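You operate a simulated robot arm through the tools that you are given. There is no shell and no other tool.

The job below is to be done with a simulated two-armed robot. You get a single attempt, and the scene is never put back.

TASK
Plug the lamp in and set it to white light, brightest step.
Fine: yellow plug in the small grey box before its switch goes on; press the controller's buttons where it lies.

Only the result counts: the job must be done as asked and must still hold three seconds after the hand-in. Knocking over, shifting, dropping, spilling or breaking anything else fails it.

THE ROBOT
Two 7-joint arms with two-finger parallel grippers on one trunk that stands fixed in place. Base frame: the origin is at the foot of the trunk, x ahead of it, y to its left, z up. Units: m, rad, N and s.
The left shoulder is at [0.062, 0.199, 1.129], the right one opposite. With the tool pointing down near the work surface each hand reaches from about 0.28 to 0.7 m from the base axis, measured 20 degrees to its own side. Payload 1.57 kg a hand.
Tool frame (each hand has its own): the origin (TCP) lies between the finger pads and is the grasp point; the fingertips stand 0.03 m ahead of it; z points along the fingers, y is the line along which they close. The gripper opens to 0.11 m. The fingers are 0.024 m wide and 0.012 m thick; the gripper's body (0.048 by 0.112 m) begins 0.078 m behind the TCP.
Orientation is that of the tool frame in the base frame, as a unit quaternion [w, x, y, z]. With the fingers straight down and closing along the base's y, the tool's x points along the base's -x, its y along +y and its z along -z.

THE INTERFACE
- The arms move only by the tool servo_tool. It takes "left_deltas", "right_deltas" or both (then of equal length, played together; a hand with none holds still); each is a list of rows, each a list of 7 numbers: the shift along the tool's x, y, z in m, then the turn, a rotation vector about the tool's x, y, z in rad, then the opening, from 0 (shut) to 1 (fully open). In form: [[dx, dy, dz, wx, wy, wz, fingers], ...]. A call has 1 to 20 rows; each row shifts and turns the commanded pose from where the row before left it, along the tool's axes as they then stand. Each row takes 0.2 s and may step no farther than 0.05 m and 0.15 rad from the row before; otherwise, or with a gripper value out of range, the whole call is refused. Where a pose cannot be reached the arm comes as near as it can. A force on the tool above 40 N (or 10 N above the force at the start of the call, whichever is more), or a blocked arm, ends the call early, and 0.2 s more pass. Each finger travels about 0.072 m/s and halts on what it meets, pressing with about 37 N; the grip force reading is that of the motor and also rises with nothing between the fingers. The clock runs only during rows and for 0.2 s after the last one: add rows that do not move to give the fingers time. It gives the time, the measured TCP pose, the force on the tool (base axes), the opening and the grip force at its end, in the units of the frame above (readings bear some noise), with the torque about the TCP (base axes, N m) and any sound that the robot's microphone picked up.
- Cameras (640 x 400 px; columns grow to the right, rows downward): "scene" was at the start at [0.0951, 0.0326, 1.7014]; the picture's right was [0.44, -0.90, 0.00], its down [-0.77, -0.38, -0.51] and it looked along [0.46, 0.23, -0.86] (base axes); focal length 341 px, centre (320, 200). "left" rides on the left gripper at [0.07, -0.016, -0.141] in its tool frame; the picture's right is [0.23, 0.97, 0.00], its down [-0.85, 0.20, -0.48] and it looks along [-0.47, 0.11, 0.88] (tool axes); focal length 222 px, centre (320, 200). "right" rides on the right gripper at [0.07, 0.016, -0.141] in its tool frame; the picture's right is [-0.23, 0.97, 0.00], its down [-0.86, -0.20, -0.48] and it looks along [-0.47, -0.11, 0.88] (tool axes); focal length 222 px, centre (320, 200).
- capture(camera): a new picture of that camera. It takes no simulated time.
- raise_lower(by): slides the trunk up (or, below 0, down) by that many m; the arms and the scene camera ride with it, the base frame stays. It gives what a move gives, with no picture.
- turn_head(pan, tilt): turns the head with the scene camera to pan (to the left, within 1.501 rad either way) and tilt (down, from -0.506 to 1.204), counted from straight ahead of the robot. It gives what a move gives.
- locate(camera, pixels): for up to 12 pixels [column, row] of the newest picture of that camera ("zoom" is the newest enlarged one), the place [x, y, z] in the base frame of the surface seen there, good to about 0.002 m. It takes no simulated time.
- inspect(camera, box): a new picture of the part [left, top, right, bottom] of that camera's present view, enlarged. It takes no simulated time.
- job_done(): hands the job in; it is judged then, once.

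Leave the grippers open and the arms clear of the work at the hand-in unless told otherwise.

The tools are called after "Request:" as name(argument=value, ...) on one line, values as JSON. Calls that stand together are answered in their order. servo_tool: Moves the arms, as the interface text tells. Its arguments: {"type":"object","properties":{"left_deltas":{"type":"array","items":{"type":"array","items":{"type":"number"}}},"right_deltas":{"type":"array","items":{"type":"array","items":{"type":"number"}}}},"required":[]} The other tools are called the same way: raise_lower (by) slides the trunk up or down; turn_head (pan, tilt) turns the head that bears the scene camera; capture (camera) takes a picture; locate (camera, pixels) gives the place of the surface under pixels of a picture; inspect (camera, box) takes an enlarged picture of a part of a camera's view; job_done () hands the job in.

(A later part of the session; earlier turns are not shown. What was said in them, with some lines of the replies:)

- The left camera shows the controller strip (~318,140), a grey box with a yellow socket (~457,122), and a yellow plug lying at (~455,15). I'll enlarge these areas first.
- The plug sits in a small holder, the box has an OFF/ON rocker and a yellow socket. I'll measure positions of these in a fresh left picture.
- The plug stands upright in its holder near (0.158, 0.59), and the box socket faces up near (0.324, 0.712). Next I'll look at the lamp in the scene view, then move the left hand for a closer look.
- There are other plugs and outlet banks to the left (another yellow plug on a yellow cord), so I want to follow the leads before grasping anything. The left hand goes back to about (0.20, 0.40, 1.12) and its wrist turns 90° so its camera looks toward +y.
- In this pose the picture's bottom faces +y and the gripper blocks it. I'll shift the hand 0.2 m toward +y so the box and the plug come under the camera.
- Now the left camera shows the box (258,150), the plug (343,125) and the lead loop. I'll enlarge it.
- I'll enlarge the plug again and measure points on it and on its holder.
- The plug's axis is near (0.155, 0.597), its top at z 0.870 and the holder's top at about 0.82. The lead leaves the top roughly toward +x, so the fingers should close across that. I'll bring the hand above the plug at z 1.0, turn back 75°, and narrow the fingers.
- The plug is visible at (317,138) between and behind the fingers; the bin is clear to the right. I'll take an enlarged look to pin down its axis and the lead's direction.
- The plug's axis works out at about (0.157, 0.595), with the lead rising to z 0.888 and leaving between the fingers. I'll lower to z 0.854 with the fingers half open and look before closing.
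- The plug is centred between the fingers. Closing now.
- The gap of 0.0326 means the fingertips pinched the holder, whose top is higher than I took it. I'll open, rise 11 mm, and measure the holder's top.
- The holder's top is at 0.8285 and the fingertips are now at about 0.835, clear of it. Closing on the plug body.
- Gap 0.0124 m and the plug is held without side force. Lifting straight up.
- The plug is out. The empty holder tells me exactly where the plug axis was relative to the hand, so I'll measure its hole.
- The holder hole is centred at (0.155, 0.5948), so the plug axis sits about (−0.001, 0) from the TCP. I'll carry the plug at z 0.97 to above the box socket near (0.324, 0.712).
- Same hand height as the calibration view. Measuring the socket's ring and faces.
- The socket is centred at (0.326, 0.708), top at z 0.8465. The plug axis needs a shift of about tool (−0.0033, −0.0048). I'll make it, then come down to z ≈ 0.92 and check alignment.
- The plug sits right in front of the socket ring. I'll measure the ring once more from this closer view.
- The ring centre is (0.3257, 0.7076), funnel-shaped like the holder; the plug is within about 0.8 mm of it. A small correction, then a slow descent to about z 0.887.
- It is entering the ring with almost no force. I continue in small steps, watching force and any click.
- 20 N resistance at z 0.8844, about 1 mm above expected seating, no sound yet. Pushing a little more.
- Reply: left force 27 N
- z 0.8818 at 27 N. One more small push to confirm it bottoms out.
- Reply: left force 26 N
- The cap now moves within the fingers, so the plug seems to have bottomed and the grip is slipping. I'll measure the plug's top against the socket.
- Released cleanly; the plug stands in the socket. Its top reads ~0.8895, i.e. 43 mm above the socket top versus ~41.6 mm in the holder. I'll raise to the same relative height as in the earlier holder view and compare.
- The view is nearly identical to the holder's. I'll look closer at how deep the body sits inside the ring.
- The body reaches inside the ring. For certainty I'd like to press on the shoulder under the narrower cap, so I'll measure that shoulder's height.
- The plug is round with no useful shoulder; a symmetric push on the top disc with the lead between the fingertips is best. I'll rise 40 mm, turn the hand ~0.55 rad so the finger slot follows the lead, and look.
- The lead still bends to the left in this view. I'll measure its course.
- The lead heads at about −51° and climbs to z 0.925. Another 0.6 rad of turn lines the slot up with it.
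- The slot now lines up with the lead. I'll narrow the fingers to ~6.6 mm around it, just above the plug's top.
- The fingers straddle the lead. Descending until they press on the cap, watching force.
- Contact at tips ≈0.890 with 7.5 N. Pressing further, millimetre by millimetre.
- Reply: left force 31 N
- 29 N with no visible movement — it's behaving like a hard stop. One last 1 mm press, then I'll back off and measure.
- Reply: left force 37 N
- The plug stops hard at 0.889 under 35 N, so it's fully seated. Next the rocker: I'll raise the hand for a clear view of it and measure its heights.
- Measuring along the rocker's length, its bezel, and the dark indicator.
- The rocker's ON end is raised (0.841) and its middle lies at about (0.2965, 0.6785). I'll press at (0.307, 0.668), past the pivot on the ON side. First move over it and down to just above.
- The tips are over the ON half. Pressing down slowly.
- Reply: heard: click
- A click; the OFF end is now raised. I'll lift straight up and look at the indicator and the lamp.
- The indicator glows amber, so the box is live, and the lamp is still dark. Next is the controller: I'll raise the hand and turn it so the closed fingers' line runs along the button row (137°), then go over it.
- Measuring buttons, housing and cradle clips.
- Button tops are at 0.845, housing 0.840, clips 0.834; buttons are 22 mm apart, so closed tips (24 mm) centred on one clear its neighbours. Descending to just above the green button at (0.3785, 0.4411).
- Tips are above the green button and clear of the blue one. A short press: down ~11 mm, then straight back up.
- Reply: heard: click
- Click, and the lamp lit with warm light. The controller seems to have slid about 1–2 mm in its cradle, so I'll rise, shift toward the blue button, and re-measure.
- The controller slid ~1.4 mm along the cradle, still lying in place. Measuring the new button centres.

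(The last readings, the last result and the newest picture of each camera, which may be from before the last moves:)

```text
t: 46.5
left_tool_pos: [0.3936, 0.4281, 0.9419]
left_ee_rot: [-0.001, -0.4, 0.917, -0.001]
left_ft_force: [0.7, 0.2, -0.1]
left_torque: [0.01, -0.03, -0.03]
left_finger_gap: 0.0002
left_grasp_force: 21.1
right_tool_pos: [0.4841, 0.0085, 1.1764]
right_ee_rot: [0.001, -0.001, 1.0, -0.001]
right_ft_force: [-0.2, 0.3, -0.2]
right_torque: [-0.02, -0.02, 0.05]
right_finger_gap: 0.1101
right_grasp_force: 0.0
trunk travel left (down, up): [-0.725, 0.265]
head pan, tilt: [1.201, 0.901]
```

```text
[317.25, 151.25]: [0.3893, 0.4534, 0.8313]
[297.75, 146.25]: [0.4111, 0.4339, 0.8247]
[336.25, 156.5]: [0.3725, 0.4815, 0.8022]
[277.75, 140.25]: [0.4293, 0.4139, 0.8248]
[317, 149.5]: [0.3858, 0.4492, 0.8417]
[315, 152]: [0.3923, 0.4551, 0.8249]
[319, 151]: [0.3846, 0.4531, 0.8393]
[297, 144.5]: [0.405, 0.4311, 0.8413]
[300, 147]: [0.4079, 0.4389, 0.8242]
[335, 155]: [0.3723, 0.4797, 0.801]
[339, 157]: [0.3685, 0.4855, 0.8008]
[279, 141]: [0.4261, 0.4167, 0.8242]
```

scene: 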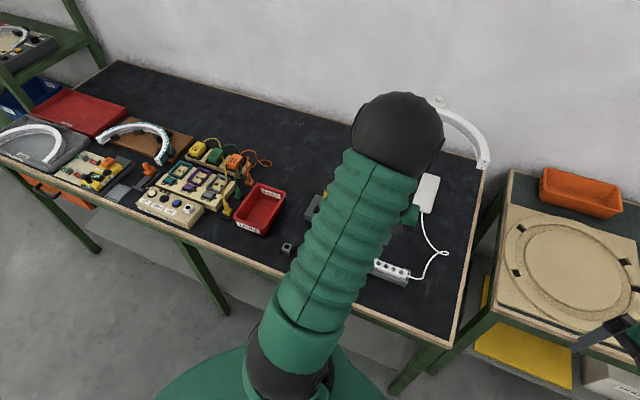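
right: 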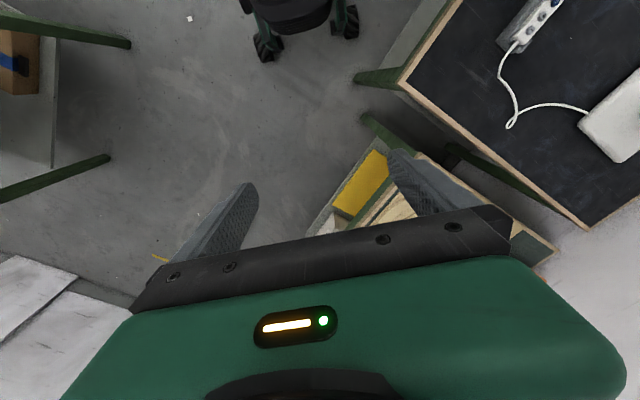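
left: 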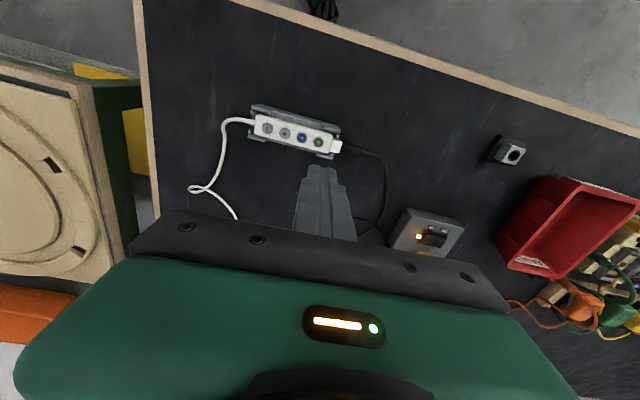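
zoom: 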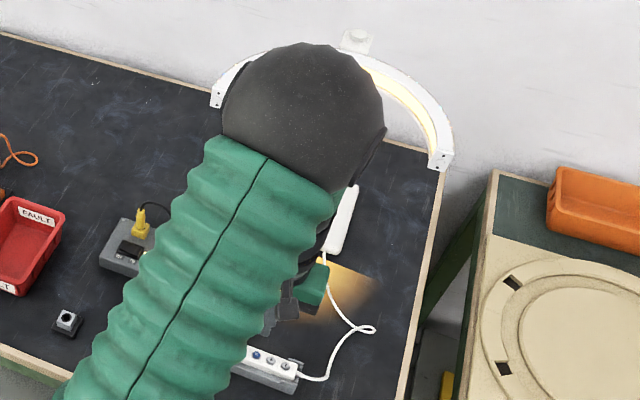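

Those came from an older left picture; I'll redo it with a fresh enlarged one.

Request:
inspect(camera="left", box=[250, 90, 390, 190])

Request:
locate(camera="zoom", pixels=[[309, 245], [231, 225], [385, 266], [151, 201], [309, 230], [309, 262], [292, 245], [325, 245], [231, 211], [231, 240], [215, 225], [248, 225]])

```text
4.00 times, centred on (320, 140) of left
```

zoom: 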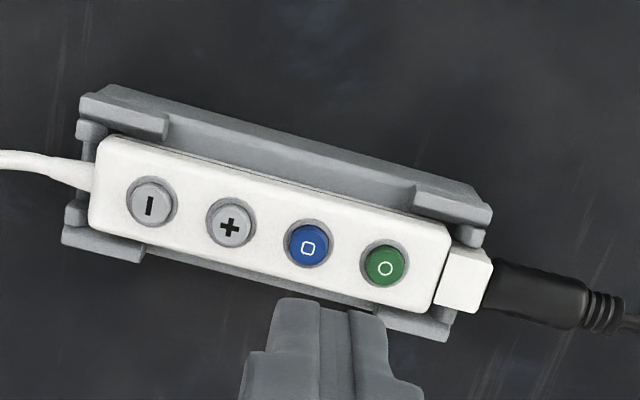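

```text
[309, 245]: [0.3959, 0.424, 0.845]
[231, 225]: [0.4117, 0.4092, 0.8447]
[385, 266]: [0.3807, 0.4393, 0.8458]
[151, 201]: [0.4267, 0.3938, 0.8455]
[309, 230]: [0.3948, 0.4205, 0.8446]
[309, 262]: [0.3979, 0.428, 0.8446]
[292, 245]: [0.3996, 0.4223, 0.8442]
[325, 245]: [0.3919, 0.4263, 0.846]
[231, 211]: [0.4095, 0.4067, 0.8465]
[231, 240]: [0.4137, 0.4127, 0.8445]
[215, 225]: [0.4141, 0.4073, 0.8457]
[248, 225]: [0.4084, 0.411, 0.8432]
```

Blue is now at (0.396, 0.4242), plus at (0.4116, 0.4093). I'll centre on blue, come down to just above it, press briefly, and come back up.

Request:
servo_tool(left_deltas=[[0.0004, -0.0023, 0, 0, 0, 0, 0], [0, 0, 0.035, 0, 0, 0, 0], [0, 0, 0.025, 0, 0, 0, 0], [0, 0, 0, 0, 0, 0, 0]])

Request:
inspect(camera="left", box=[260, 120, 380, 210])

Request:
inspect(camera="scene", box=[340, 80, 500, 290])

```text
t: 47.5
left_tool_pos: [0.3948, 0.4235, 0.8814]
left_ee_rot: [0.0, -0.4, 0.917, 0.0]
left_ft_force: [0.7, 0.2, -0.5]
left_torque: [-0.01, 0.02, -0.02]
left_finger_gap: 0.0002
left_grasp_force: 20.7
right_tool_pos: [0.4832, 0.0084, 1.178]
right_ee_rot: [0.001, 0.0, 1.0, -0.001]
right_ft_force: [-0.5, 0.7, -0.2]
right_torque: [0.01, 0.0, 0.0]
right_finger_gap: 0.1102
right_grasp_force: 0.1
trunk travel left (down, up): [-0.725, 0.265]
head pan, tilt: [1.201, 0.901]
```

```text
4.44 times, centred on (320, 165) of left
```

zoom: 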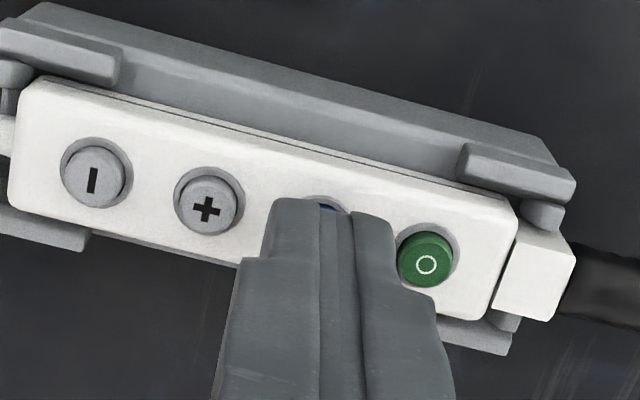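

```text
1.90 times, centred on (420, 185) of scene
```

zoom: 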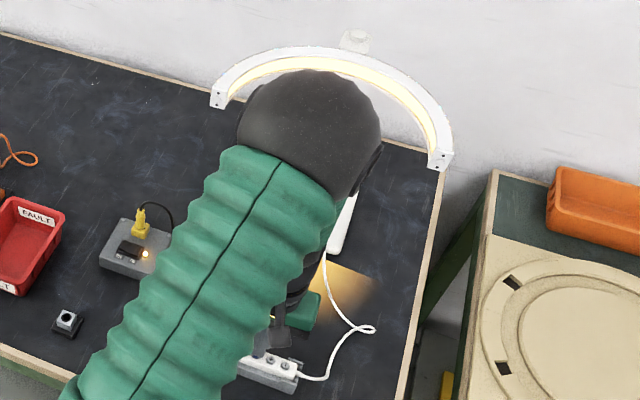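

Tips are centred over the blue button. Short press.

Request:
servo_tool(left_deltas=[[0, 0, 0.006, 0, 0, 0, 0], [0, 0, 0.0025, 0, 0, 0, 0], [0, 0, 0.0015, 0, 0, 0, 0], [0, 0, -0.01, 0, 0, 0, 0], [0, 0, 0, 0, 0, 0, 0]])

Request:
inspect(camera="scene", box=[340, 80, 500, 290])

Request:
inspect(camera="left", box=[260, 120, 380, 210])

```text
t: 48.7
left_tool_pos: [0.3964, 0.4247, 0.8833]
left_ee_rot: [-0.001, -0.4, 0.917, 0.0]
left_ft_force: [-0.8, 0.6, 0.3]
left_torque: [-0.04, -0.04, -0.01]
left_finger_gap: 0.0
left_grasp_force: 20.8
right_tool_pos: [0.4841, 0.0091, 1.177]
right_ee_rot: [-0.001, 0.0, 1.0, -0.001]
right_ft_force: [-0.4, 0.3, -0.1]
right_torque: [0.01, -0.01, 0.0]
right_finger_gap: 0.1101
right_grasp_force: 0.0
trunk travel left (down, up): [-0.725, 0.265]
head pan, tilt: [1.201, 0.901]
heard: click
```

```text
1.90 times, centred on (420, 185) of scene
```

zoom: 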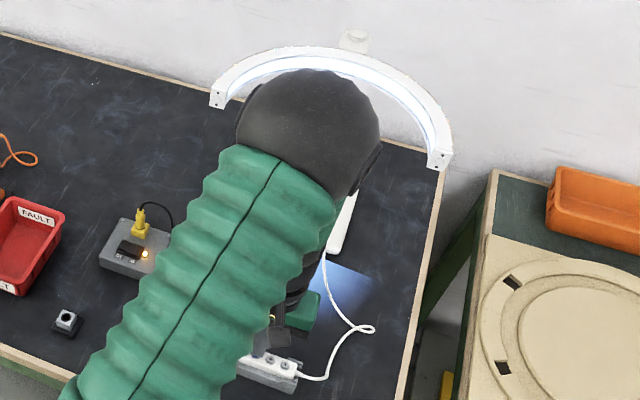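

```text
4.44 times, centred on (320, 165) of left
```

zoom: 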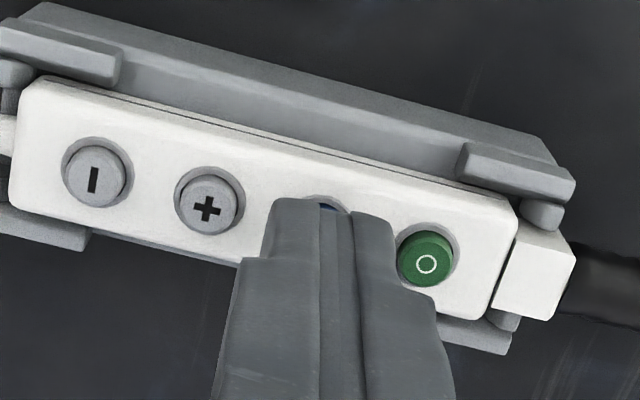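

The light has changed from warm to a bluish white. I'll zoom in to judge the colour, then cycle once more to see what the other settings look like.

Request:
inspect(camera="scene", box=[400, 90, 480, 240])

Request:
servo_tool(left_deltas=[[0, 0, 0.006, 0, 0, 0, 0], [0, 0, 0.0025, 0, 0, 0, 0], [0, 0, 0.0015, 0, 0, 0, 0], [0, 0, -0.01, 0, 0, 0, 0], [0, 0, 0, 0, 0, 0, 0]])

Request:
inspect(camera="scene", box=[400, 90, 480, 240])

Request:
inspect(camera="left", box=[260, 120, 380, 210])

```text
2.67 times, centred on (440, 165) of scene
```

zoom: 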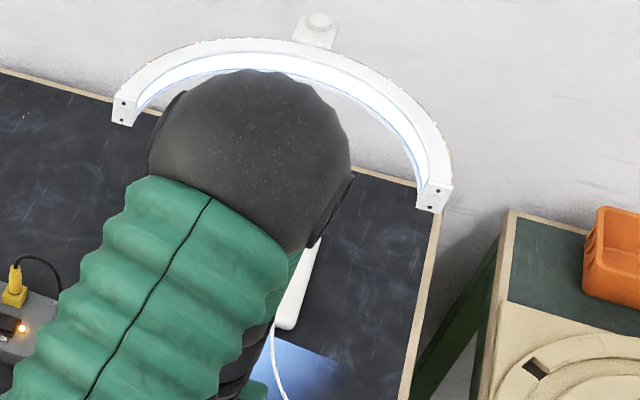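

```text
t: 49.9
left_tool_pos: [0.3951, 0.4238, 0.8825]
left_ee_rot: [0.0, -0.4, 0.917, 0.001]
left_ft_force: [0.0, -0.1, 0.2]
left_torque: [-0.04, 0.0, 0.01]
left_finger_gap: 0.0
left_grasp_force: 20.6
right_tool_pos: [0.4837, 0.0083, 1.1768]
right_ee_rot: [0.0, 0.0, 1.0, -0.002]
right_ft_force: [0.3, -0.4, 0.4]
right_torque: [0.02, 0.0, 0.0]
right_finger_gap: 0.1099
right_grasp_force: 0.1
trunk travel left (down, up): [-0.725, 0.265]
head pan, tilt: [1.201, 0.901]
heard: click
```

```text
2.67 times, centred on (440, 165) of scene
```

zoom: 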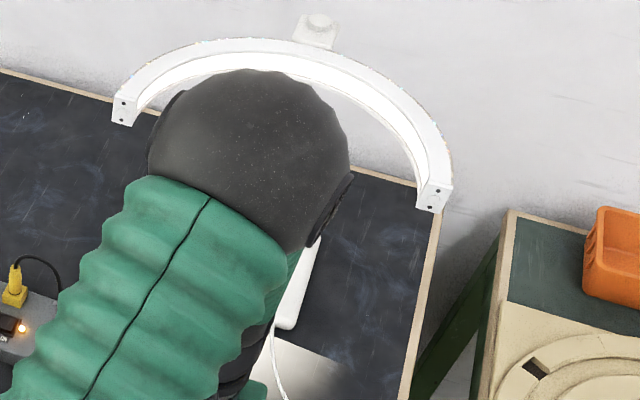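

```text
4.44 times, centred on (320, 165) of left
```

zoom: 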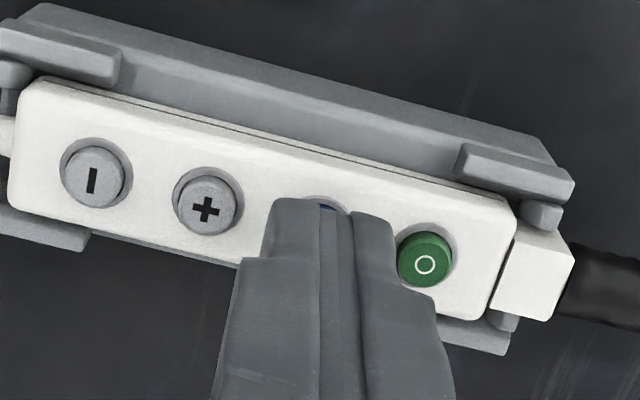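

This is a clean neutral white, distinct from the warm and the bluish ones — that's the setting wanted. Now over to plus (22 mm along the row), with a raise in between, and a baseline look at the light patch.

Request:
servo_tool(left_deltas=[[0, 0, -0.02, 0, 0, 0, 0], [0.0003, -0.0218, 0, 0, 0, 0, 0], [0, 0, 0.02, 0, 0, 0, 0], [0, 0, 0, 0, 0, 0, 0], [0, 0, 0, 0, 0, 0, 0]])

Request:
inspect(camera="left", box=[260, 120, 380, 210])

Request:
inspect(camera="scene", box=[340, 80, 500, 290])

Request:
capture(camera="right")

```text
t: 51.1
left_tool_pos: [0.4116, 0.4107, 0.883]
left_ee_rot: [0.0, -0.4, 0.917, 0.001]
left_ft_force: [0.2, -0.4, -0.3]
left_torque: [0.01, 0.01, 0.0]
left_finger_gap: 0.0001
left_grasp_force: 21.8
right_tool_pos: [0.4833, 0.0084, 1.177]
right_ee_rot: [-0.001, 0.0, 1.0, -0.001]
right_ft_force: [0.3, -0.6, 0.0]
right_torque: [0.0, 0.02, 0.01]
right_finger_gap: 0.1097
right_grasp_force: 0.0
trunk travel left (down, up): [-0.725, 0.265]
head pan, tilt: [1.201, 0.901]
```

```text
4.44 times, centred on (320, 165) of left
```

zoom: 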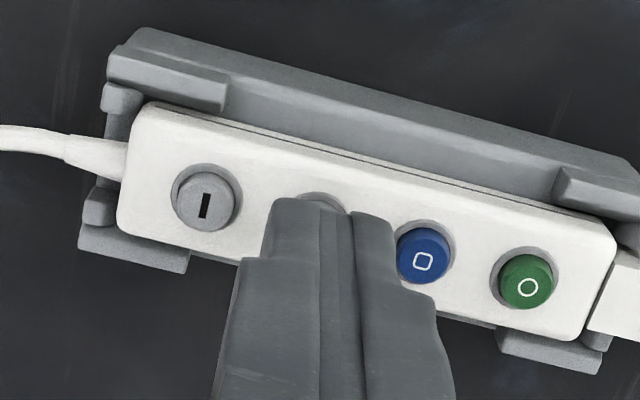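

```text
1.90 times, centred on (420, 185) of scene
```

zoom: 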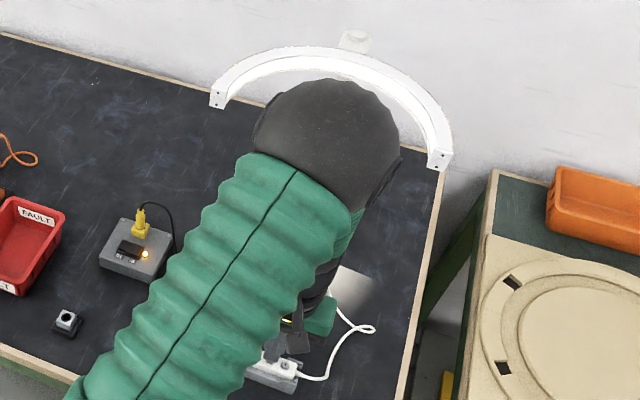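

```text
taken
```

right: 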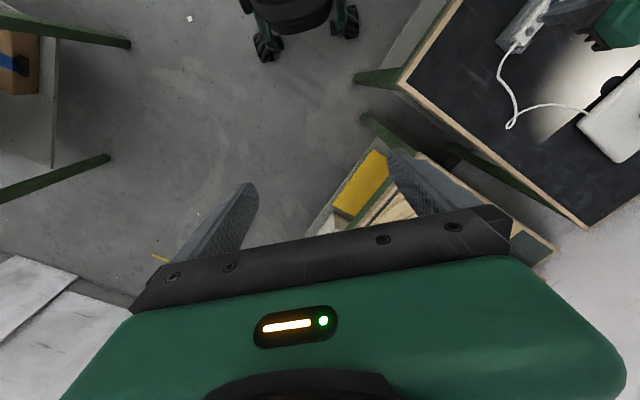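

Tips are over plus, and the right camera sees the light patch at about (580,90) for comparing brightness. First press of plus.

Request:
inspect(camera="right", box=[480, 20, 640, 180])

Request:
servo_tool(left_deltas=[[0, 0, 0.006, 0, 0, 0, 0], [0, 0, 0.0025, 0, 0, 0, 0], [0, 0, 0.0015, 0, 0, 0, 0], [0, 0, -0.01, 0, 0, 0, 0], [0, 0, 0, 0, 0, 0, 0]])

Request:
inspect(camera="right", box=[480, 20, 640, 180])

Request:
inspect(camera="left", box=[260, 120, 380, 210])

```text
2.50 times, centred on (560, 100) of right
```

zoom: 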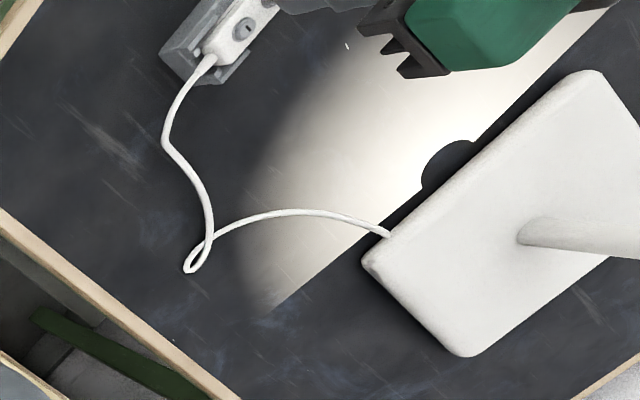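

```text
t: 52.3
left_tool_pos: [0.4111, 0.4102, 0.8824]
left_ee_rot: [0.001, -0.4, 0.916, 0.0]
left_ft_force: [-0.5, 0.0, -0.6]
left_torque: [0.01, -0.01, -0.03]
left_finger_gap: 0.0
left_grasp_force: 21.1
right_tool_pos: [0.4838, 0.0078, 1.1765]
right_ee_rot: [0.001, 0.0, 1.0, 0.0]
right_ft_force: [0.0, 0.1, -0.3]
right_torque: [-0.02, -0.02, 0.01]
right_finger_gap: 0.11
right_grasp_force: 0.1
trunk travel left (down, up): [-0.725, 0.265]
head pan, tilt: [1.201, 0.901]
heard: click
```

```text
2.50 times, centred on (560, 100) of right
```

zoom: 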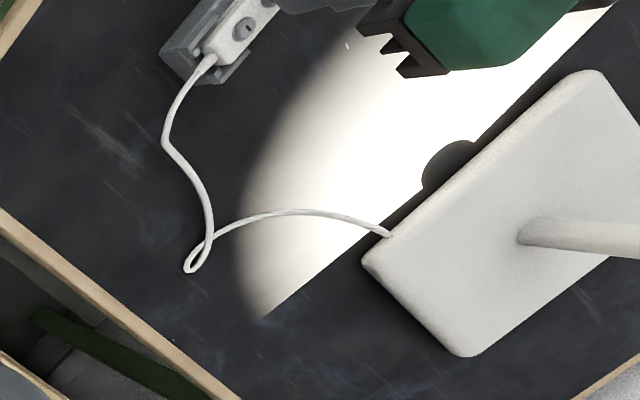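

```text
4.44 times, centred on (320, 165) of left
```

zoom: 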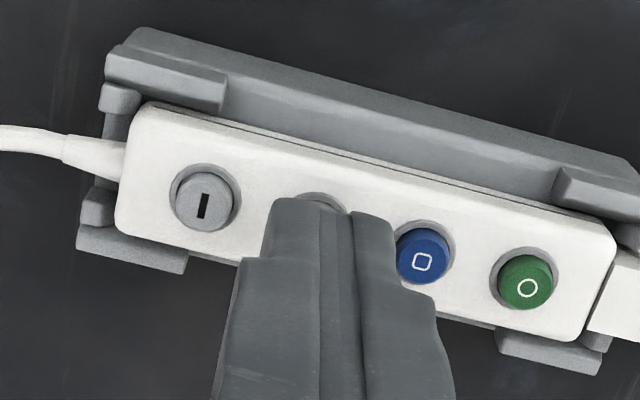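

Clearly brighter. Pressing plus again and comparing.

Request:
servo_tool(left_deltas=[[0, 0, 0.006, 0, 0, 0, 0], [0, 0, 0.0025, 0, 0, 0, 0], [0, 0, 0.0015, 0, 0, 0, 0], [0, 0, -0.01, 0, 0, 0, 0], [0, 0, 0, 0, 0, 0, 0]])

Request:
inspect(camera="right", box=[480, 20, 640, 180])

Request:
inspect(camera="left", box=[260, 120, 380, 210])

```text
t: 53.5
left_tool_pos: [0.4125, 0.4092, 0.8825]
left_ee_rot: [0.001, -0.4, 0.916, 0.0]
left_ft_force: [-0.1, -0.3, -0.4]
left_torque: [0.01, 0.0, -0.01]
left_finger_gap: 0.0001
left_grasp_force: 20.9
right_tool_pos: [0.4839, 0.009, 1.1766]
right_ee_rot: [-0.001, 0.001, 1.0, -0.001]
right_ft_force: [0.1, -0.2, -0.1]
right_torque: [0.0, 0.02, 0.02]
right_finger_gap: 0.1099
right_grasp_force: 0.0
trunk travel left (down, up): [-0.725, 0.265]
head pan, tilt: [1.201, 0.901]
heard: click
```

```text
2.50 times, centred on (560, 100) of right
```

zoom: 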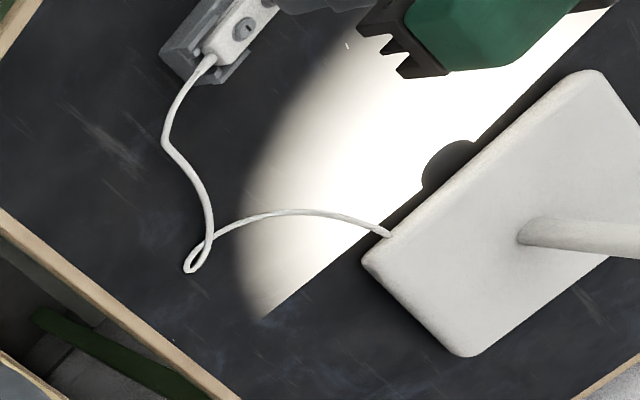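

```text
4.44 times, centred on (320, 165) of left
```

zoom: 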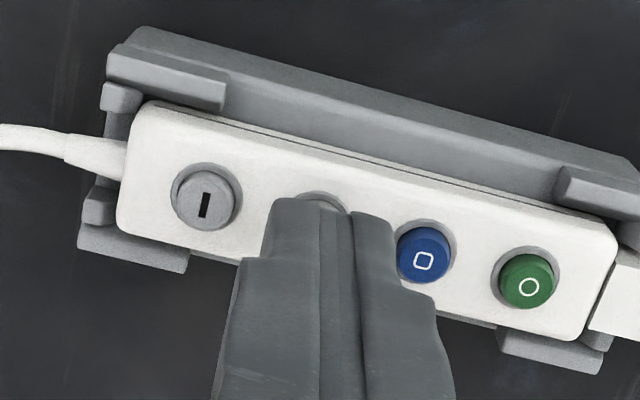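

The patch looks about the same, so it may be at the top step or just saturated. I'll press again and compare the dimmer edges.

Request:
inspect(camera="right", box=[570, 60, 610, 130])

Request:
servo_tool(left_deltas=[[0, 0, 0.006, 0, 0, 0, 0], [0, 0, 0.0025, 0, 0, 0, 0], [0, 0, 0.0015, 0, 0, 0, 0], [0, 0, -0.01, 0, 0, 0, 0], [0, 0, 0, 0, 0, 0, 0]])

Request:
inspect(camera="right", box=[570, 60, 610, 130])

Request:
inspect(camera="right", box=[480, 20, 640, 180])

```text
5.71 times, centred on (590, 95) of right
```

zoom: 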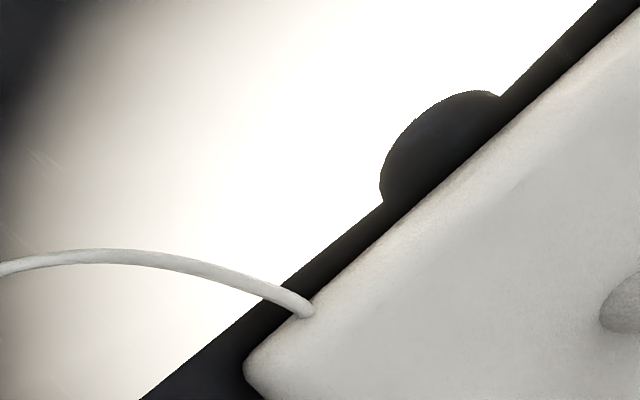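

```text
t: 54.7
left_tool_pos: [0.4115, 0.4091, 0.8825]
left_ee_rot: [0.001, -0.399, 0.917, 0.0]
left_ft_force: [0.0, 0.0, 0.1]
left_torque: [-0.01, -0.01, 0.01]
left_finger_gap: 0.0001
left_grasp_force: 21.1
right_tool_pos: [0.4848, 0.0083, 1.177]
right_ee_rot: [0.0, 0.0, 1.0, 0.0]
right_ft_force: [0.7, 0.1, -0.3]
right_torque: [0.0, 0.01, 0.01]
right_finger_gap: 0.1102
right_grasp_force: 0.1
trunk travel left (down, up): [-0.725, 0.265]
head pan, tilt: [1.201, 0.901]
heard: click
```

```text
5.71 times, centred on (590, 95) of right
```

zoom: 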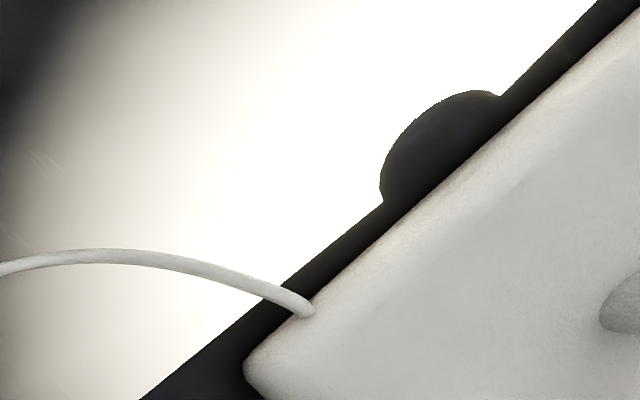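

```text
2.50 times, centred on (560, 100) of right
```

zoom: 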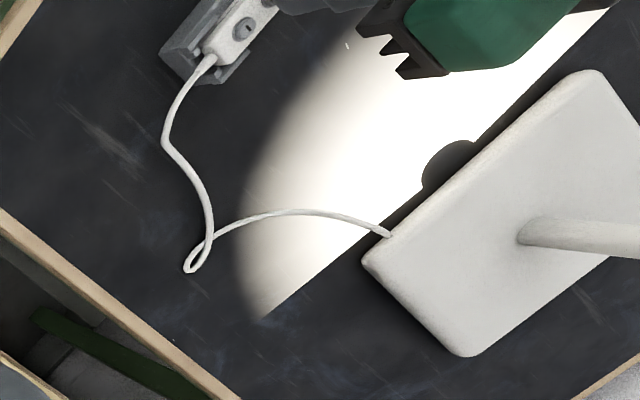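

No change from the third press. The picture after the first press looked a touch brighter at the edge, so I'll re-check the same view and press once more to see whether steps cycle.

Request:
inspect(camera="right", box=[520, 20, 600, 180])

Request:
servo_tool(left_deltas=[[0, 0, 0.006, 0, 0, 0, 0], [0, 0, 0.0025, 0, 0, 0, 0], [0, 0, 0.0015, 0, 0, 0, 0], [0, 0, -0.01, 0, 0, 0, 0], [0, 0, 0, 0, 0, 0, 0]])

Request:
inspect(camera="right", box=[520, 20, 600, 180])

Request:
inspect(camera="right", box=[480, 20, 640, 180])

```text
2.50 times, centred on (560, 100) of right
```

zoom: 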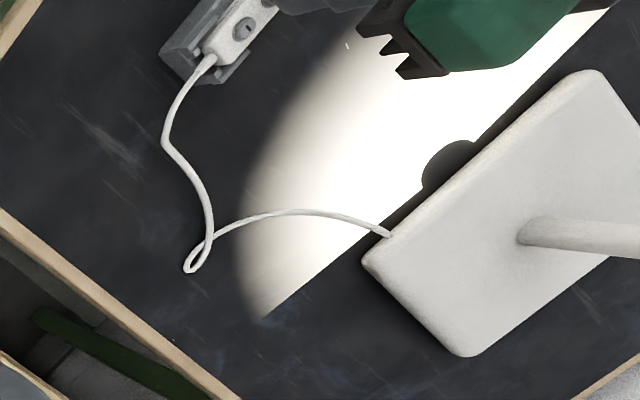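

```text
t: 55.9
left_tool_pos: [0.4105, 0.4089, 0.8819]
left_ee_rot: [0.0, -0.4, 0.916, 0.0]
left_ft_force: [0.4, -1.0, 0.5]
left_torque: [0.01, 0.04, -0.02]
left_finger_gap: 0.0
left_grasp_force: 21.4
right_tool_pos: [0.4839, 0.0067, 1.1781]
right_ee_rot: [0.001, 0.0, 1.0, -0.001]
right_ft_force: [0.7, -0.2, 0.5]
right_torque: [-0.02, -0.02, 0.0]
right_finger_gap: 0.1102
right_grasp_force: 0.0
trunk travel left (down, up): [-0.725, 0.265]
head pan, tilt: [1.201, 0.901]
heard: click
```

```text
2.50 times, centred on (560, 100) of right
```

zoom: 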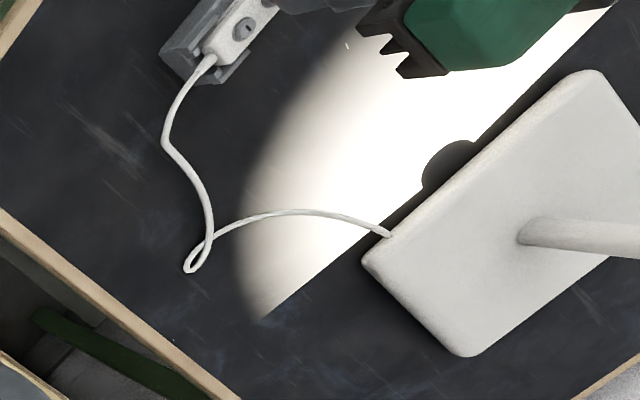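

```text
2.50 times, centred on (560, 100) of right
```

zoom: 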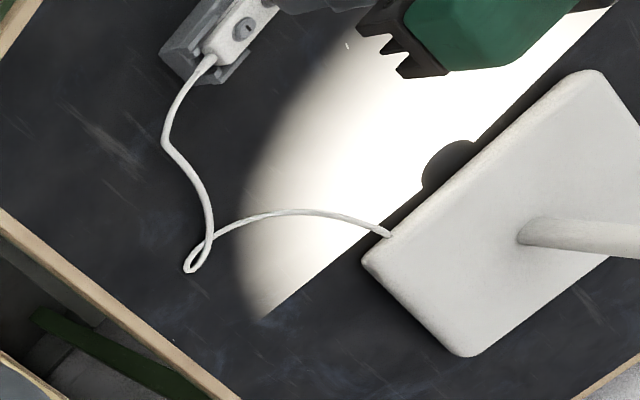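

I'll compare the detailed edge view again with the earlier one.

Request:
inspect(camera="right", box=[570, 60, 610, 130])

Request:
inspect(camera="right", box=[540, 60, 570, 110])

Request:
servo_tool(left_deltas=[[0, 0, 0.006, 0, 0, 0, 0], [0, 0, 0.0025, 0, 0, 0, 0], [0, 0, 0.0015, 0, 0, 0, 0], [0, 0, -0.01, 0, 0, 0, 0], [0, 0, 0, 0, 0, 0, 0]])

Request:
inspect(camera="right", box=[570, 60, 610, 130])

Request:
inspect(camera="right", box=[540, 60, 570, 110])

```text
5.71 times, centred on (590, 95) of right
```

zoom: 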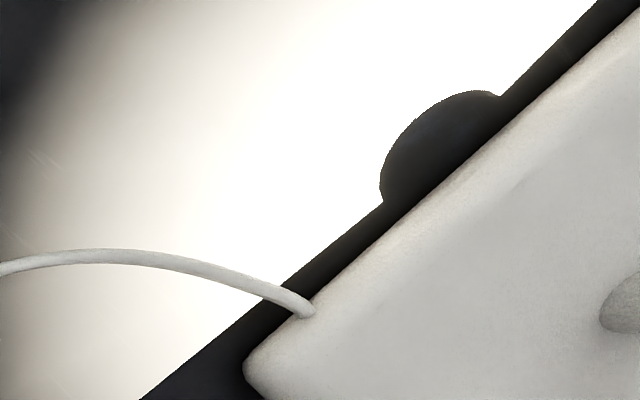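

```text
8.00 times, centred on (555, 85) of right
```

zoom: 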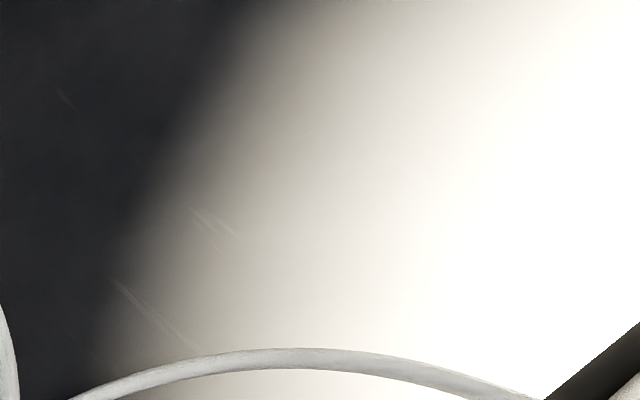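

```text
t: 57.1
left_tool_pos: [0.4108, 0.4104, 0.8823]
left_ee_rot: [0.0, -0.399, 0.917, 0.0]
left_ft_force: [0.0, 0.0, -0.1]
left_torque: [0.0, -0.02, 0.03]
left_finger_gap: 0.0002
left_grasp_force: 21.9
right_tool_pos: [0.4842, 0.008, 1.1767]
right_ee_rot: [0.0, 0.0, 1.0, -0.001]
right_ft_force: [0.4, 0.3, 0.6]
right_torque: [-0.02, 0.01, 0.02]
right_finger_gap: 0.1102
right_grasp_force: 0.1
trunk travel left (down, up): [-0.725, 0.265]
head pan, tilt: [1.201, 0.901]
heard: click
```

```text
5.71 times, centred on (590, 95) of right
```

zoom: 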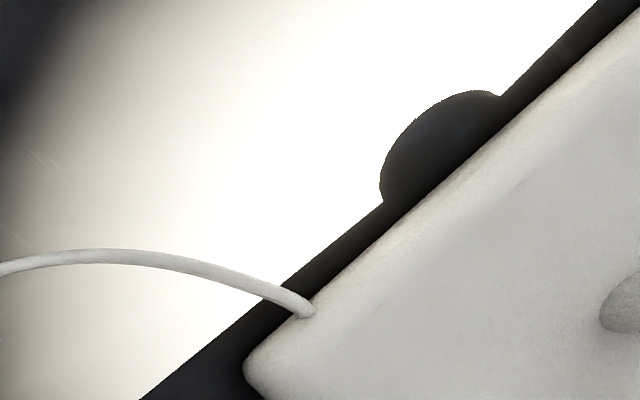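

```text
8.00 times, centred on (555, 85) of right
```

zoom: 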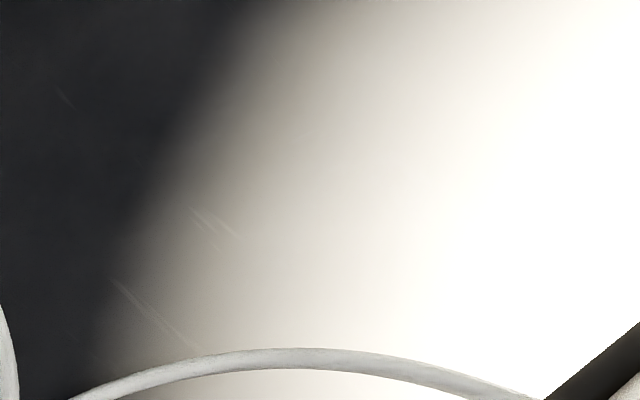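

The top step is confirmed (no further change). Before accepting the colour I want to see the whole colour cycle through the right camera, so I'll go back to blue and step through it.

Request:
servo_tool(left_deltas=[[0, 0, -0.02, 0, 0, 0, 0], [-0.0003, 0.0218, 0, 0, 0, 0, 0], [0, 0, 0.02, 0, 0, 0, 0], [0, 0, 0, 0, 0, 0, 0], [0, 0, 0, 0, 0, 0, 0]])

Request:
inspect(camera="left", box=[260, 120, 380, 210])

Request:
inspect(camera="right", box=[480, 20, 640, 180])

Request:
inspect(camera="scene", box=[340, 80, 500, 290])

```text
t: 58.3
left_tool_pos: [0.3947, 0.4251, 0.8828]
left_ee_rot: [0.0, -0.399, 0.917, 0.002]
left_ft_force: [-0.4, -0.2, -0.2]
left_torque: [-0.02, -0.01, -0.02]
left_finger_gap: 0.0
left_grasp_force: 21.5
right_tool_pos: [0.4839, 0.0067, 1.1773]
right_ee_rot: [0.0, 0.0, 1.0, 0.0]
right_ft_force: [0.3, 0.3, -0.3]
right_torque: [0.01, 0.0, -0.01]
right_finger_gap: 0.11
right_grasp_force: 0.0
trunk travel left (down, up): [-0.725, 0.265]
head pan, tilt: [1.201, 0.901]
```

```text
4.44 times, centred on (320, 165) of left
```

zoom: 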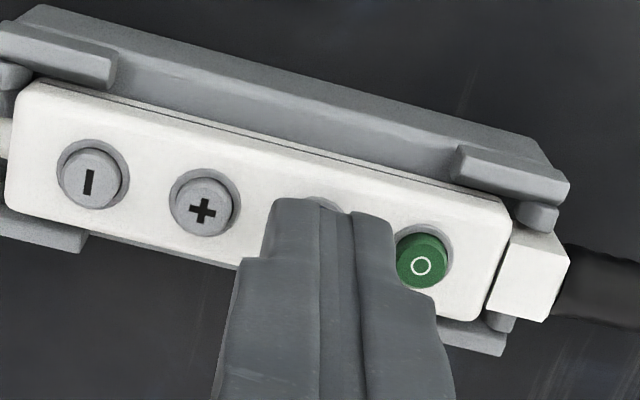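

```text
2.50 times, centred on (560, 100) of right
```

zoom: 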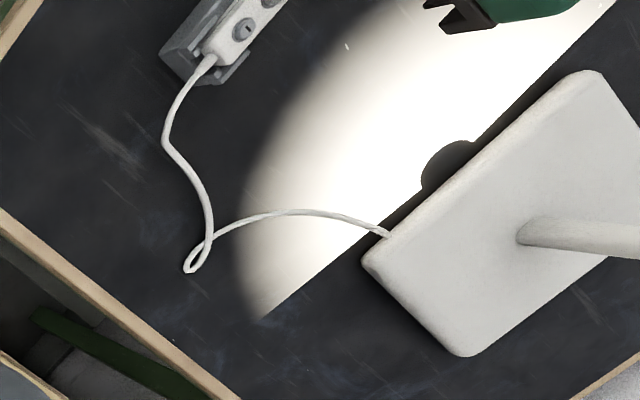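

```text
1.90 times, centred on (420, 185) of scene
```

zoom: 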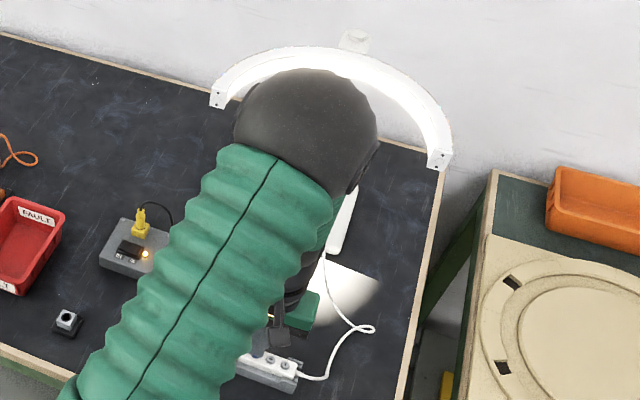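

I'm about 1 mm toward green; a small correction, then press blue and view the next colour.

Request:
servo_tool(left_deltas=[[0, -0.0012, 0, 0, 0, 0, 0], [0, 0, 0.006, 0, 0, 0, 0], [0, 0, 0.0025, 0, 0, 0, 0], [0, 0, 0.0015, 0, 0, 0, 0], [0, 0, -0.01, 0, 0, 0, 0], [0, 0, 0, 0, 0, 0, 0]])

Request:
inspect(camera="right", box=[480, 20, 640, 180])

Request:
inspect(camera="scene", box=[340, 80, 500, 290])

```text
t: 59.7
left_tool_pos: [0.398, 0.423, 0.8818]
left_ee_rot: [0.0, -0.4, 0.916, 0.0]
left_ft_force: [0.5, -0.2, 0.3]
left_torque: [0.01, -0.01, 0.0]
left_finger_gap: 0.0
left_grasp_force: 21.2
right_tool_pos: [0.4833, 0.0069, 1.1762]
right_ee_rot: [0.0, 0.001, 1.0, 0.0]
right_ft_force: [0.1, -0.3, 0.0]
right_torque: [-0.03, 0.0, 0.02]
right_finger_gap: 0.1098
right_grasp_force: 0.0
trunk travel left (down, up): [-0.725, 0.265]
head pan, tilt: [1.201, 0.901]
heard: click
```

```text
2.50 times, centred on (560, 100) of right
```

zoom: 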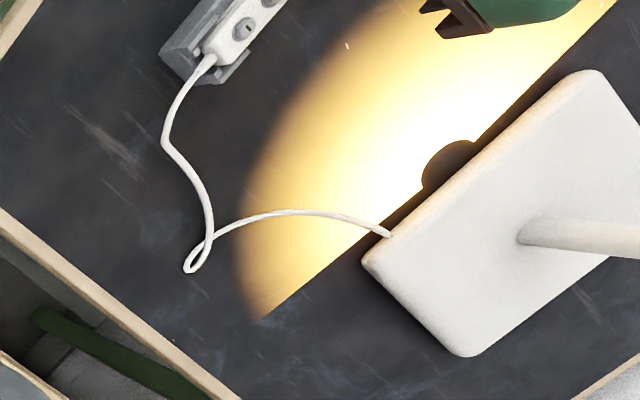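

```text
1.90 times, centred on (420, 185) of scene
```

zoom: 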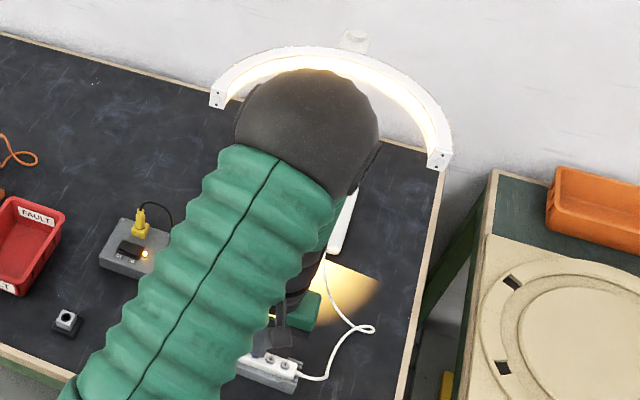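

The cycle has three colours and it's back to warm yellow. Next press to view the bluish one through the right camera.

Request:
servo_tool(left_deltas=[[0, 0, 0.006, 0, 0, 0, 0], [0, 0, 0.0025, 0, 0, 0, 0], [0, 0, 0.0015, 0, 0, 0, 0], [0, 0, -0.01, 0, 0, 0, 0], [0, 0, 0, 0, 0, 0, 0]])

Request:
inspect(camera="right", box=[480, 20, 640, 180])

Request:
inspect(camera="left", box=[260, 120, 380, 210])

```text
t: 60.9
left_tool_pos: [0.397, 0.4258, 0.884]
left_ee_rot: [0.0, -0.4, 0.917, 0.0]
left_ft_force: [-0.1, -0.1, -0.6]
left_torque: [0.0, 0.0, 0.02]
left_finger_gap: 0.0
left_grasp_force: 21.4
right_tool_pos: [0.4843, 0.0086, 1.1781]
right_ee_rot: [0.001, 0.0, 1.0, -0.001]
right_ft_force: [-0.2, -0.4, 0.0]
right_torque: [0.01, 0.01, 0.01]
right_finger_gap: 0.11
right_grasp_force: 0.0
trunk travel left (down, up): [-0.725, 0.265]
head pan, tilt: [1.201, 0.901]
```

```text
2.50 times, centred on (560, 100) of right
```

zoom: 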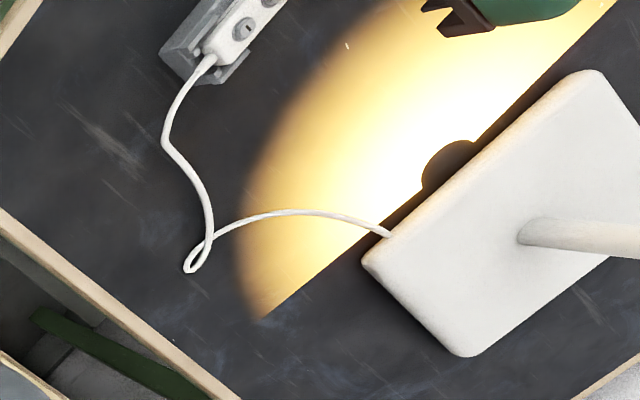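

```text
4.44 times, centred on (320, 165) of left
```

zoom: 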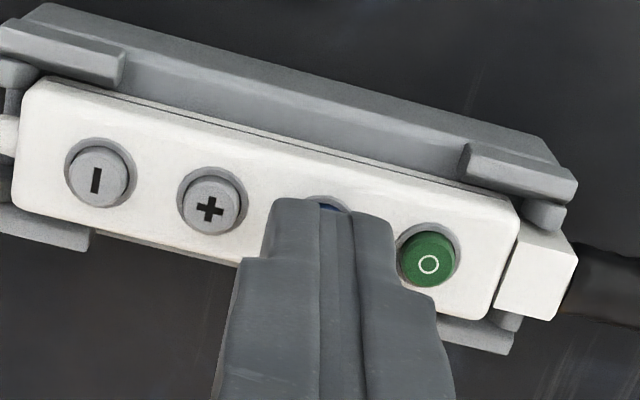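

No click that time — the press was a hair too shallow. I'll press 1 mm deeper.

Request:
servo_tool(left_deltas=[[0, 0, 0.006, 0, 0, 0, 0], [0, 0, 0.003, 0, 0, 0, 0], [0, 0, 0.002, 0, 0, 0, 0], [0, 0, -0.011, 0, 0, 0, 0], [0, 0, 0, 0, 0, 0, 0]])

Request:
inspect(camera="right", box=[480, 20, 640, 180])

Request:
inspect(camera="scene", box=[340, 80, 500, 290])

```text
t: 62.1
left_tool_pos: [0.3961, 0.4246, 0.8829]
left_ee_rot: [0.0, -0.4, 0.917, 0.0]
left_ft_force: [0.1, 1.1, -0.5]
left_torque: [0.04, 0.01, 0.03]
left_finger_gap: 0.0001
left_grasp_force: 21.6
right_tool_pos: [0.4846, 0.0087, 1.1765]
right_ee_rot: [0.0, 0.0, 1.0, 0.0]
right_ft_force: [-0.2, -0.1, 1.3]
right_torque: [0.01, 0.0, -0.02]
right_finger_gap: 0.1099
right_grasp_force: 0.0
trunk travel left (down, up): [-0.725, 0.265]
head pan, tilt: [1.201, 0.901]
heard: click
```

```text
2.50 times, centred on (560, 100) of right
```

zoom: 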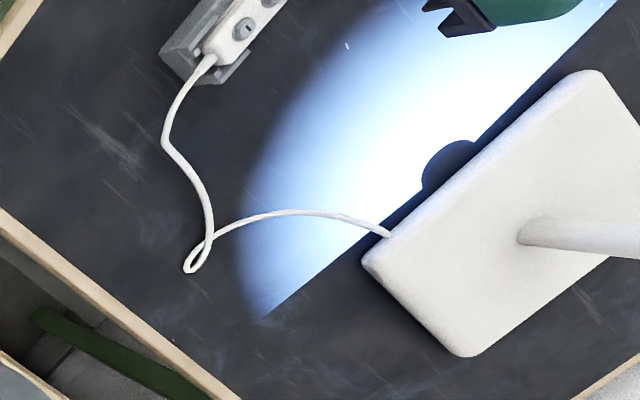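

```text
1.90 times, centred on (420, 185) of scene
```

zoom: 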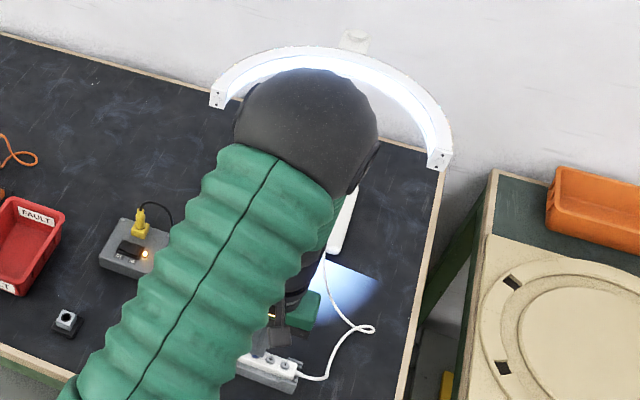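

This setting is distinctly blue, so the white one is next. One more press.

Request:
servo_tool(left_deltas=[[0, 0, 0.006, 0, 0, 0, 0], [0, 0, 0.003, 0, 0, 0, 0], [0, 0, 0.002, 0, 0, 0, 0], [0, 0, -0.011, 0, 0, 0, 0], [0, 0, 0, 0, 0, 0, 0]])

Request:
inspect(camera="right", box=[480, 20, 640, 180])

Request:
inspect(camera="left", box=[260, 120, 380, 210])

```text
t: 63.3
left_tool_pos: [0.3962, 0.4242, 0.8838]
left_ee_rot: [0.0, -0.399, 0.917, 0.0]
left_ft_force: [-0.5, 0.0, 0.1]
left_torque: [0.0, 0.0, -0.02]
left_finger_gap: 0.0
left_grasp_force: 21.5
right_tool_pos: [0.4837, 0.0077, 1.1771]
right_ee_rot: [-0.001, 0.0, 1.0, -0.001]
right_ft_force: [0.2, 0.2, -0.2]
right_torque: [-0.03, 0.0, 0.0]
right_finger_gap: 0.1101
right_grasp_force: 0.1
trunk travel left (down, up): [-0.725, 0.265]
head pan, tilt: [1.201, 0.901]
heard: click
```

```text
2.50 times, centred on (560, 100) of right
```

zoom: 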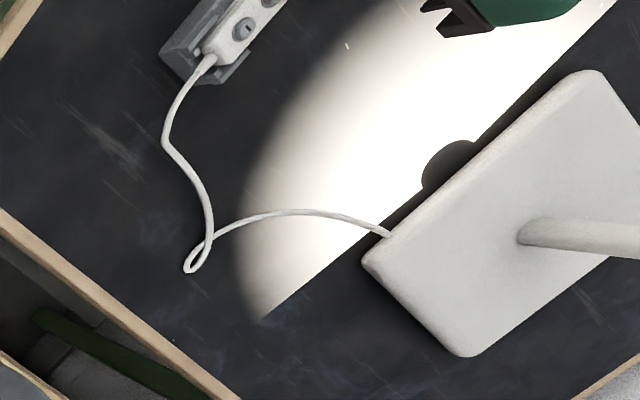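

```text
4.44 times, centred on (320, 165) of left
```

zoom: 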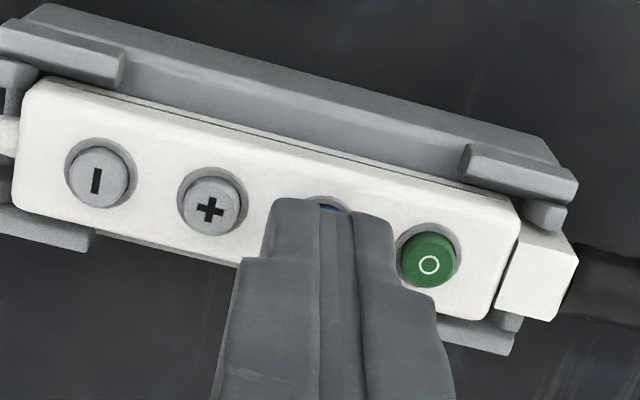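

Back to white. I'll compare the same detailed edge view with the earlier top-step picture, and check the plug and switch remain as set.

Request:
inspect(camera="right", box=[540, 60, 570, 110])

Request:
inspect(camera="scene", box=[340, 80, 500, 290])

```text
8.00 times, centred on (555, 85) of right
```

zoom: 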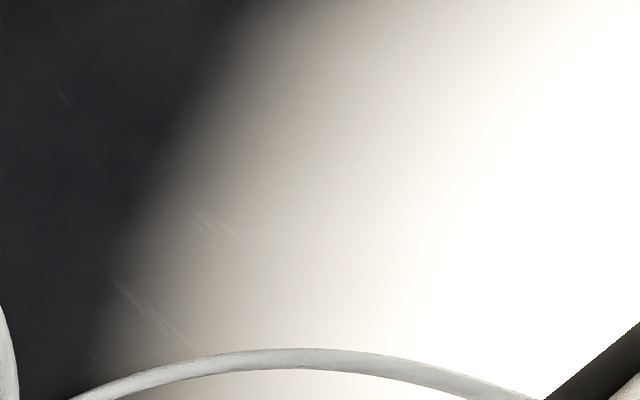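

```text
1.90 times, centred on (420, 185) of scene
```

zoom: 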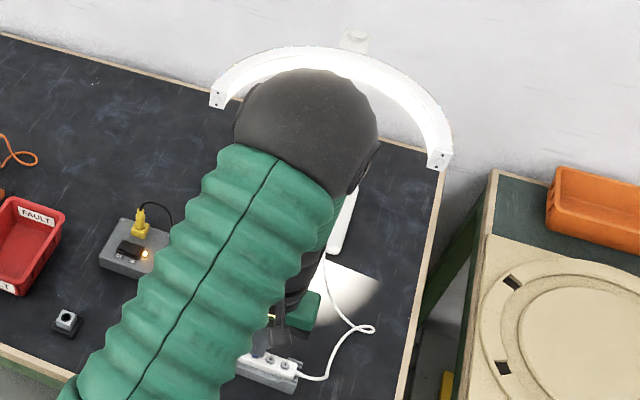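

It matches the top-step picture. Now I lift the hand straight up, well clear, and open the gripper.

Request:
servo_tool(left_deltas=[[0, 0, -0.03, 0, 0, 0, 0], [0, 0, -0.04, 0, 0, 0, 0], [0, 0, -0.04, 0, 0, 0, 0], [0.01, 0, -0.04, 0, 0, 0, 0.2], [0.02, 0, -0.04, 0, 0, 0, 0.4], [0.02, 0, -0.04, 0, 0, 0, 0.7], [0.02, 0, -0.03, 0, 0, 0, 1], [0, 0, 0, 0, 0, 0, 1], [0, 0, 0, 0, 0, 0, 1], [0, 0, 0, 0, 0, 0, 1]])

Request:
capture(camera="left")

Request:
capture(camera="right")

Request:
capture(camera="scene")

Request:
inspect(camera="left", box=[220, 60, 560, 220])

```text
t: 65.5
left_tool_pos: [0.347, 0.3718, 1.1431]
left_ee_rot: [-0.001, -0.4, 0.917, 0.0]
left_ft_force: [0.1, 0.0, -0.5]
left_torque: [0.01, 0.02, -0.03]
left_finger_gap: 0.1101
left_grasp_force: 0.0
right_tool_pos: [0.4832, 0.0066, 1.1767]
right_ee_rot: [0.0, 0.0, 1.0, -0.001]
right_ft_force: [0.8, 0.8, -0.4]
right_torque: [0.0, 0.0, -0.05]
right_finger_gap: 0.1098
right_grasp_force: 0.1
trunk travel left (down, up): [-0.725, 0.265]
head pan, tilt: [1.201, 0.901]
```

```text
taken
```

left: 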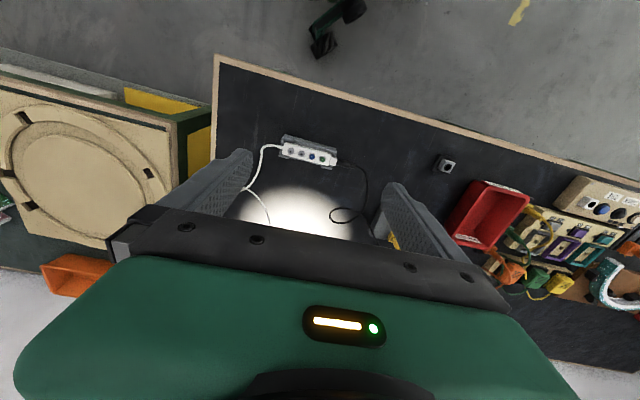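

```text
taken
```

right: 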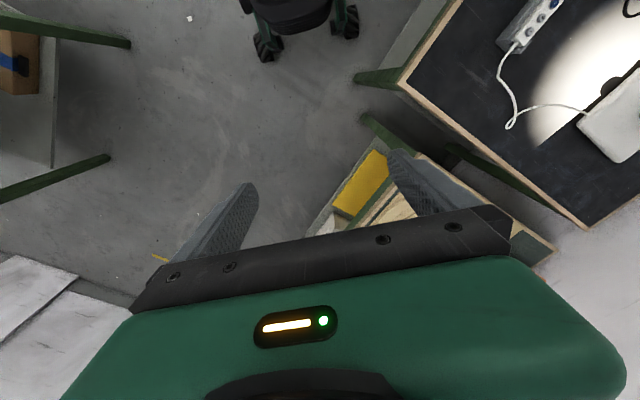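

```text
taken
```

scene: 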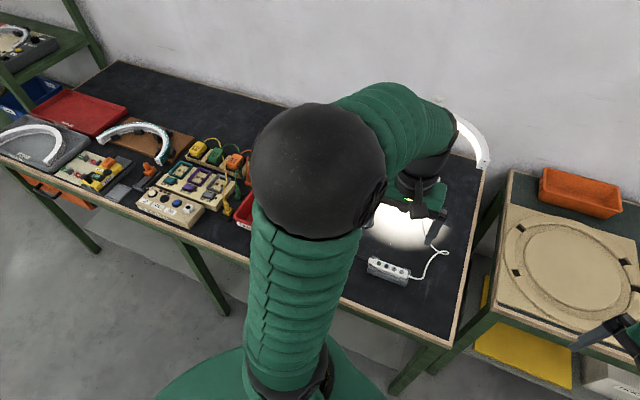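

```text
1.88 times, centred on (390, 140) of left
```

zoom: 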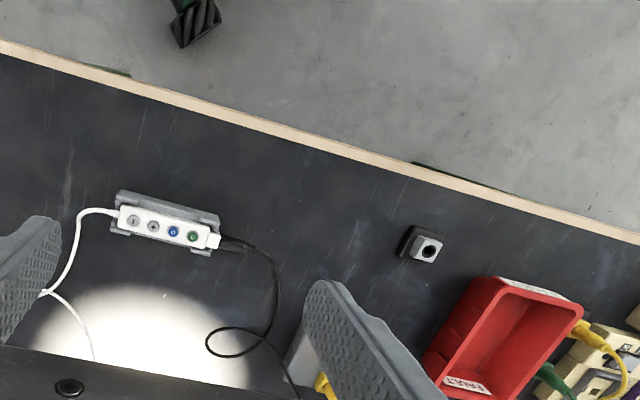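

The lamp shines white at its top step. The plug is in the box, the box's light was still on at the last look, and the controller lies in its cradle. Nothing else has moved, the grippers are open and the arms are clear. Handing in.

Request:
job_done()

```text
The job is handed in.
```

The lamp is plugged in and lit white at its brightest step, and I've handed the job in. I don't have the verdict on it.

- **Plug:** the yellow plug is in the grey box's socket. I pressed it down to a hard stop before touching the switch.
- **Switch:** the box switch clicked over to ON and its amber light came on.
- **Colour:** I turned the lamp on with the green button. The blue button cycles three colours (warm yellow, blue, white), and I left it on white.
- **Brightness:** I pressed plus five times. The light got brighter on the first press and the last three made no difference, so it is at the top. It still looked the same after I went round the colours again.

The controller slid about 1–2 mm along its cradle when I pressed the first button. It stayed in the cradle, and I saw nothing else move. Both arms are clear and the grippers are open.
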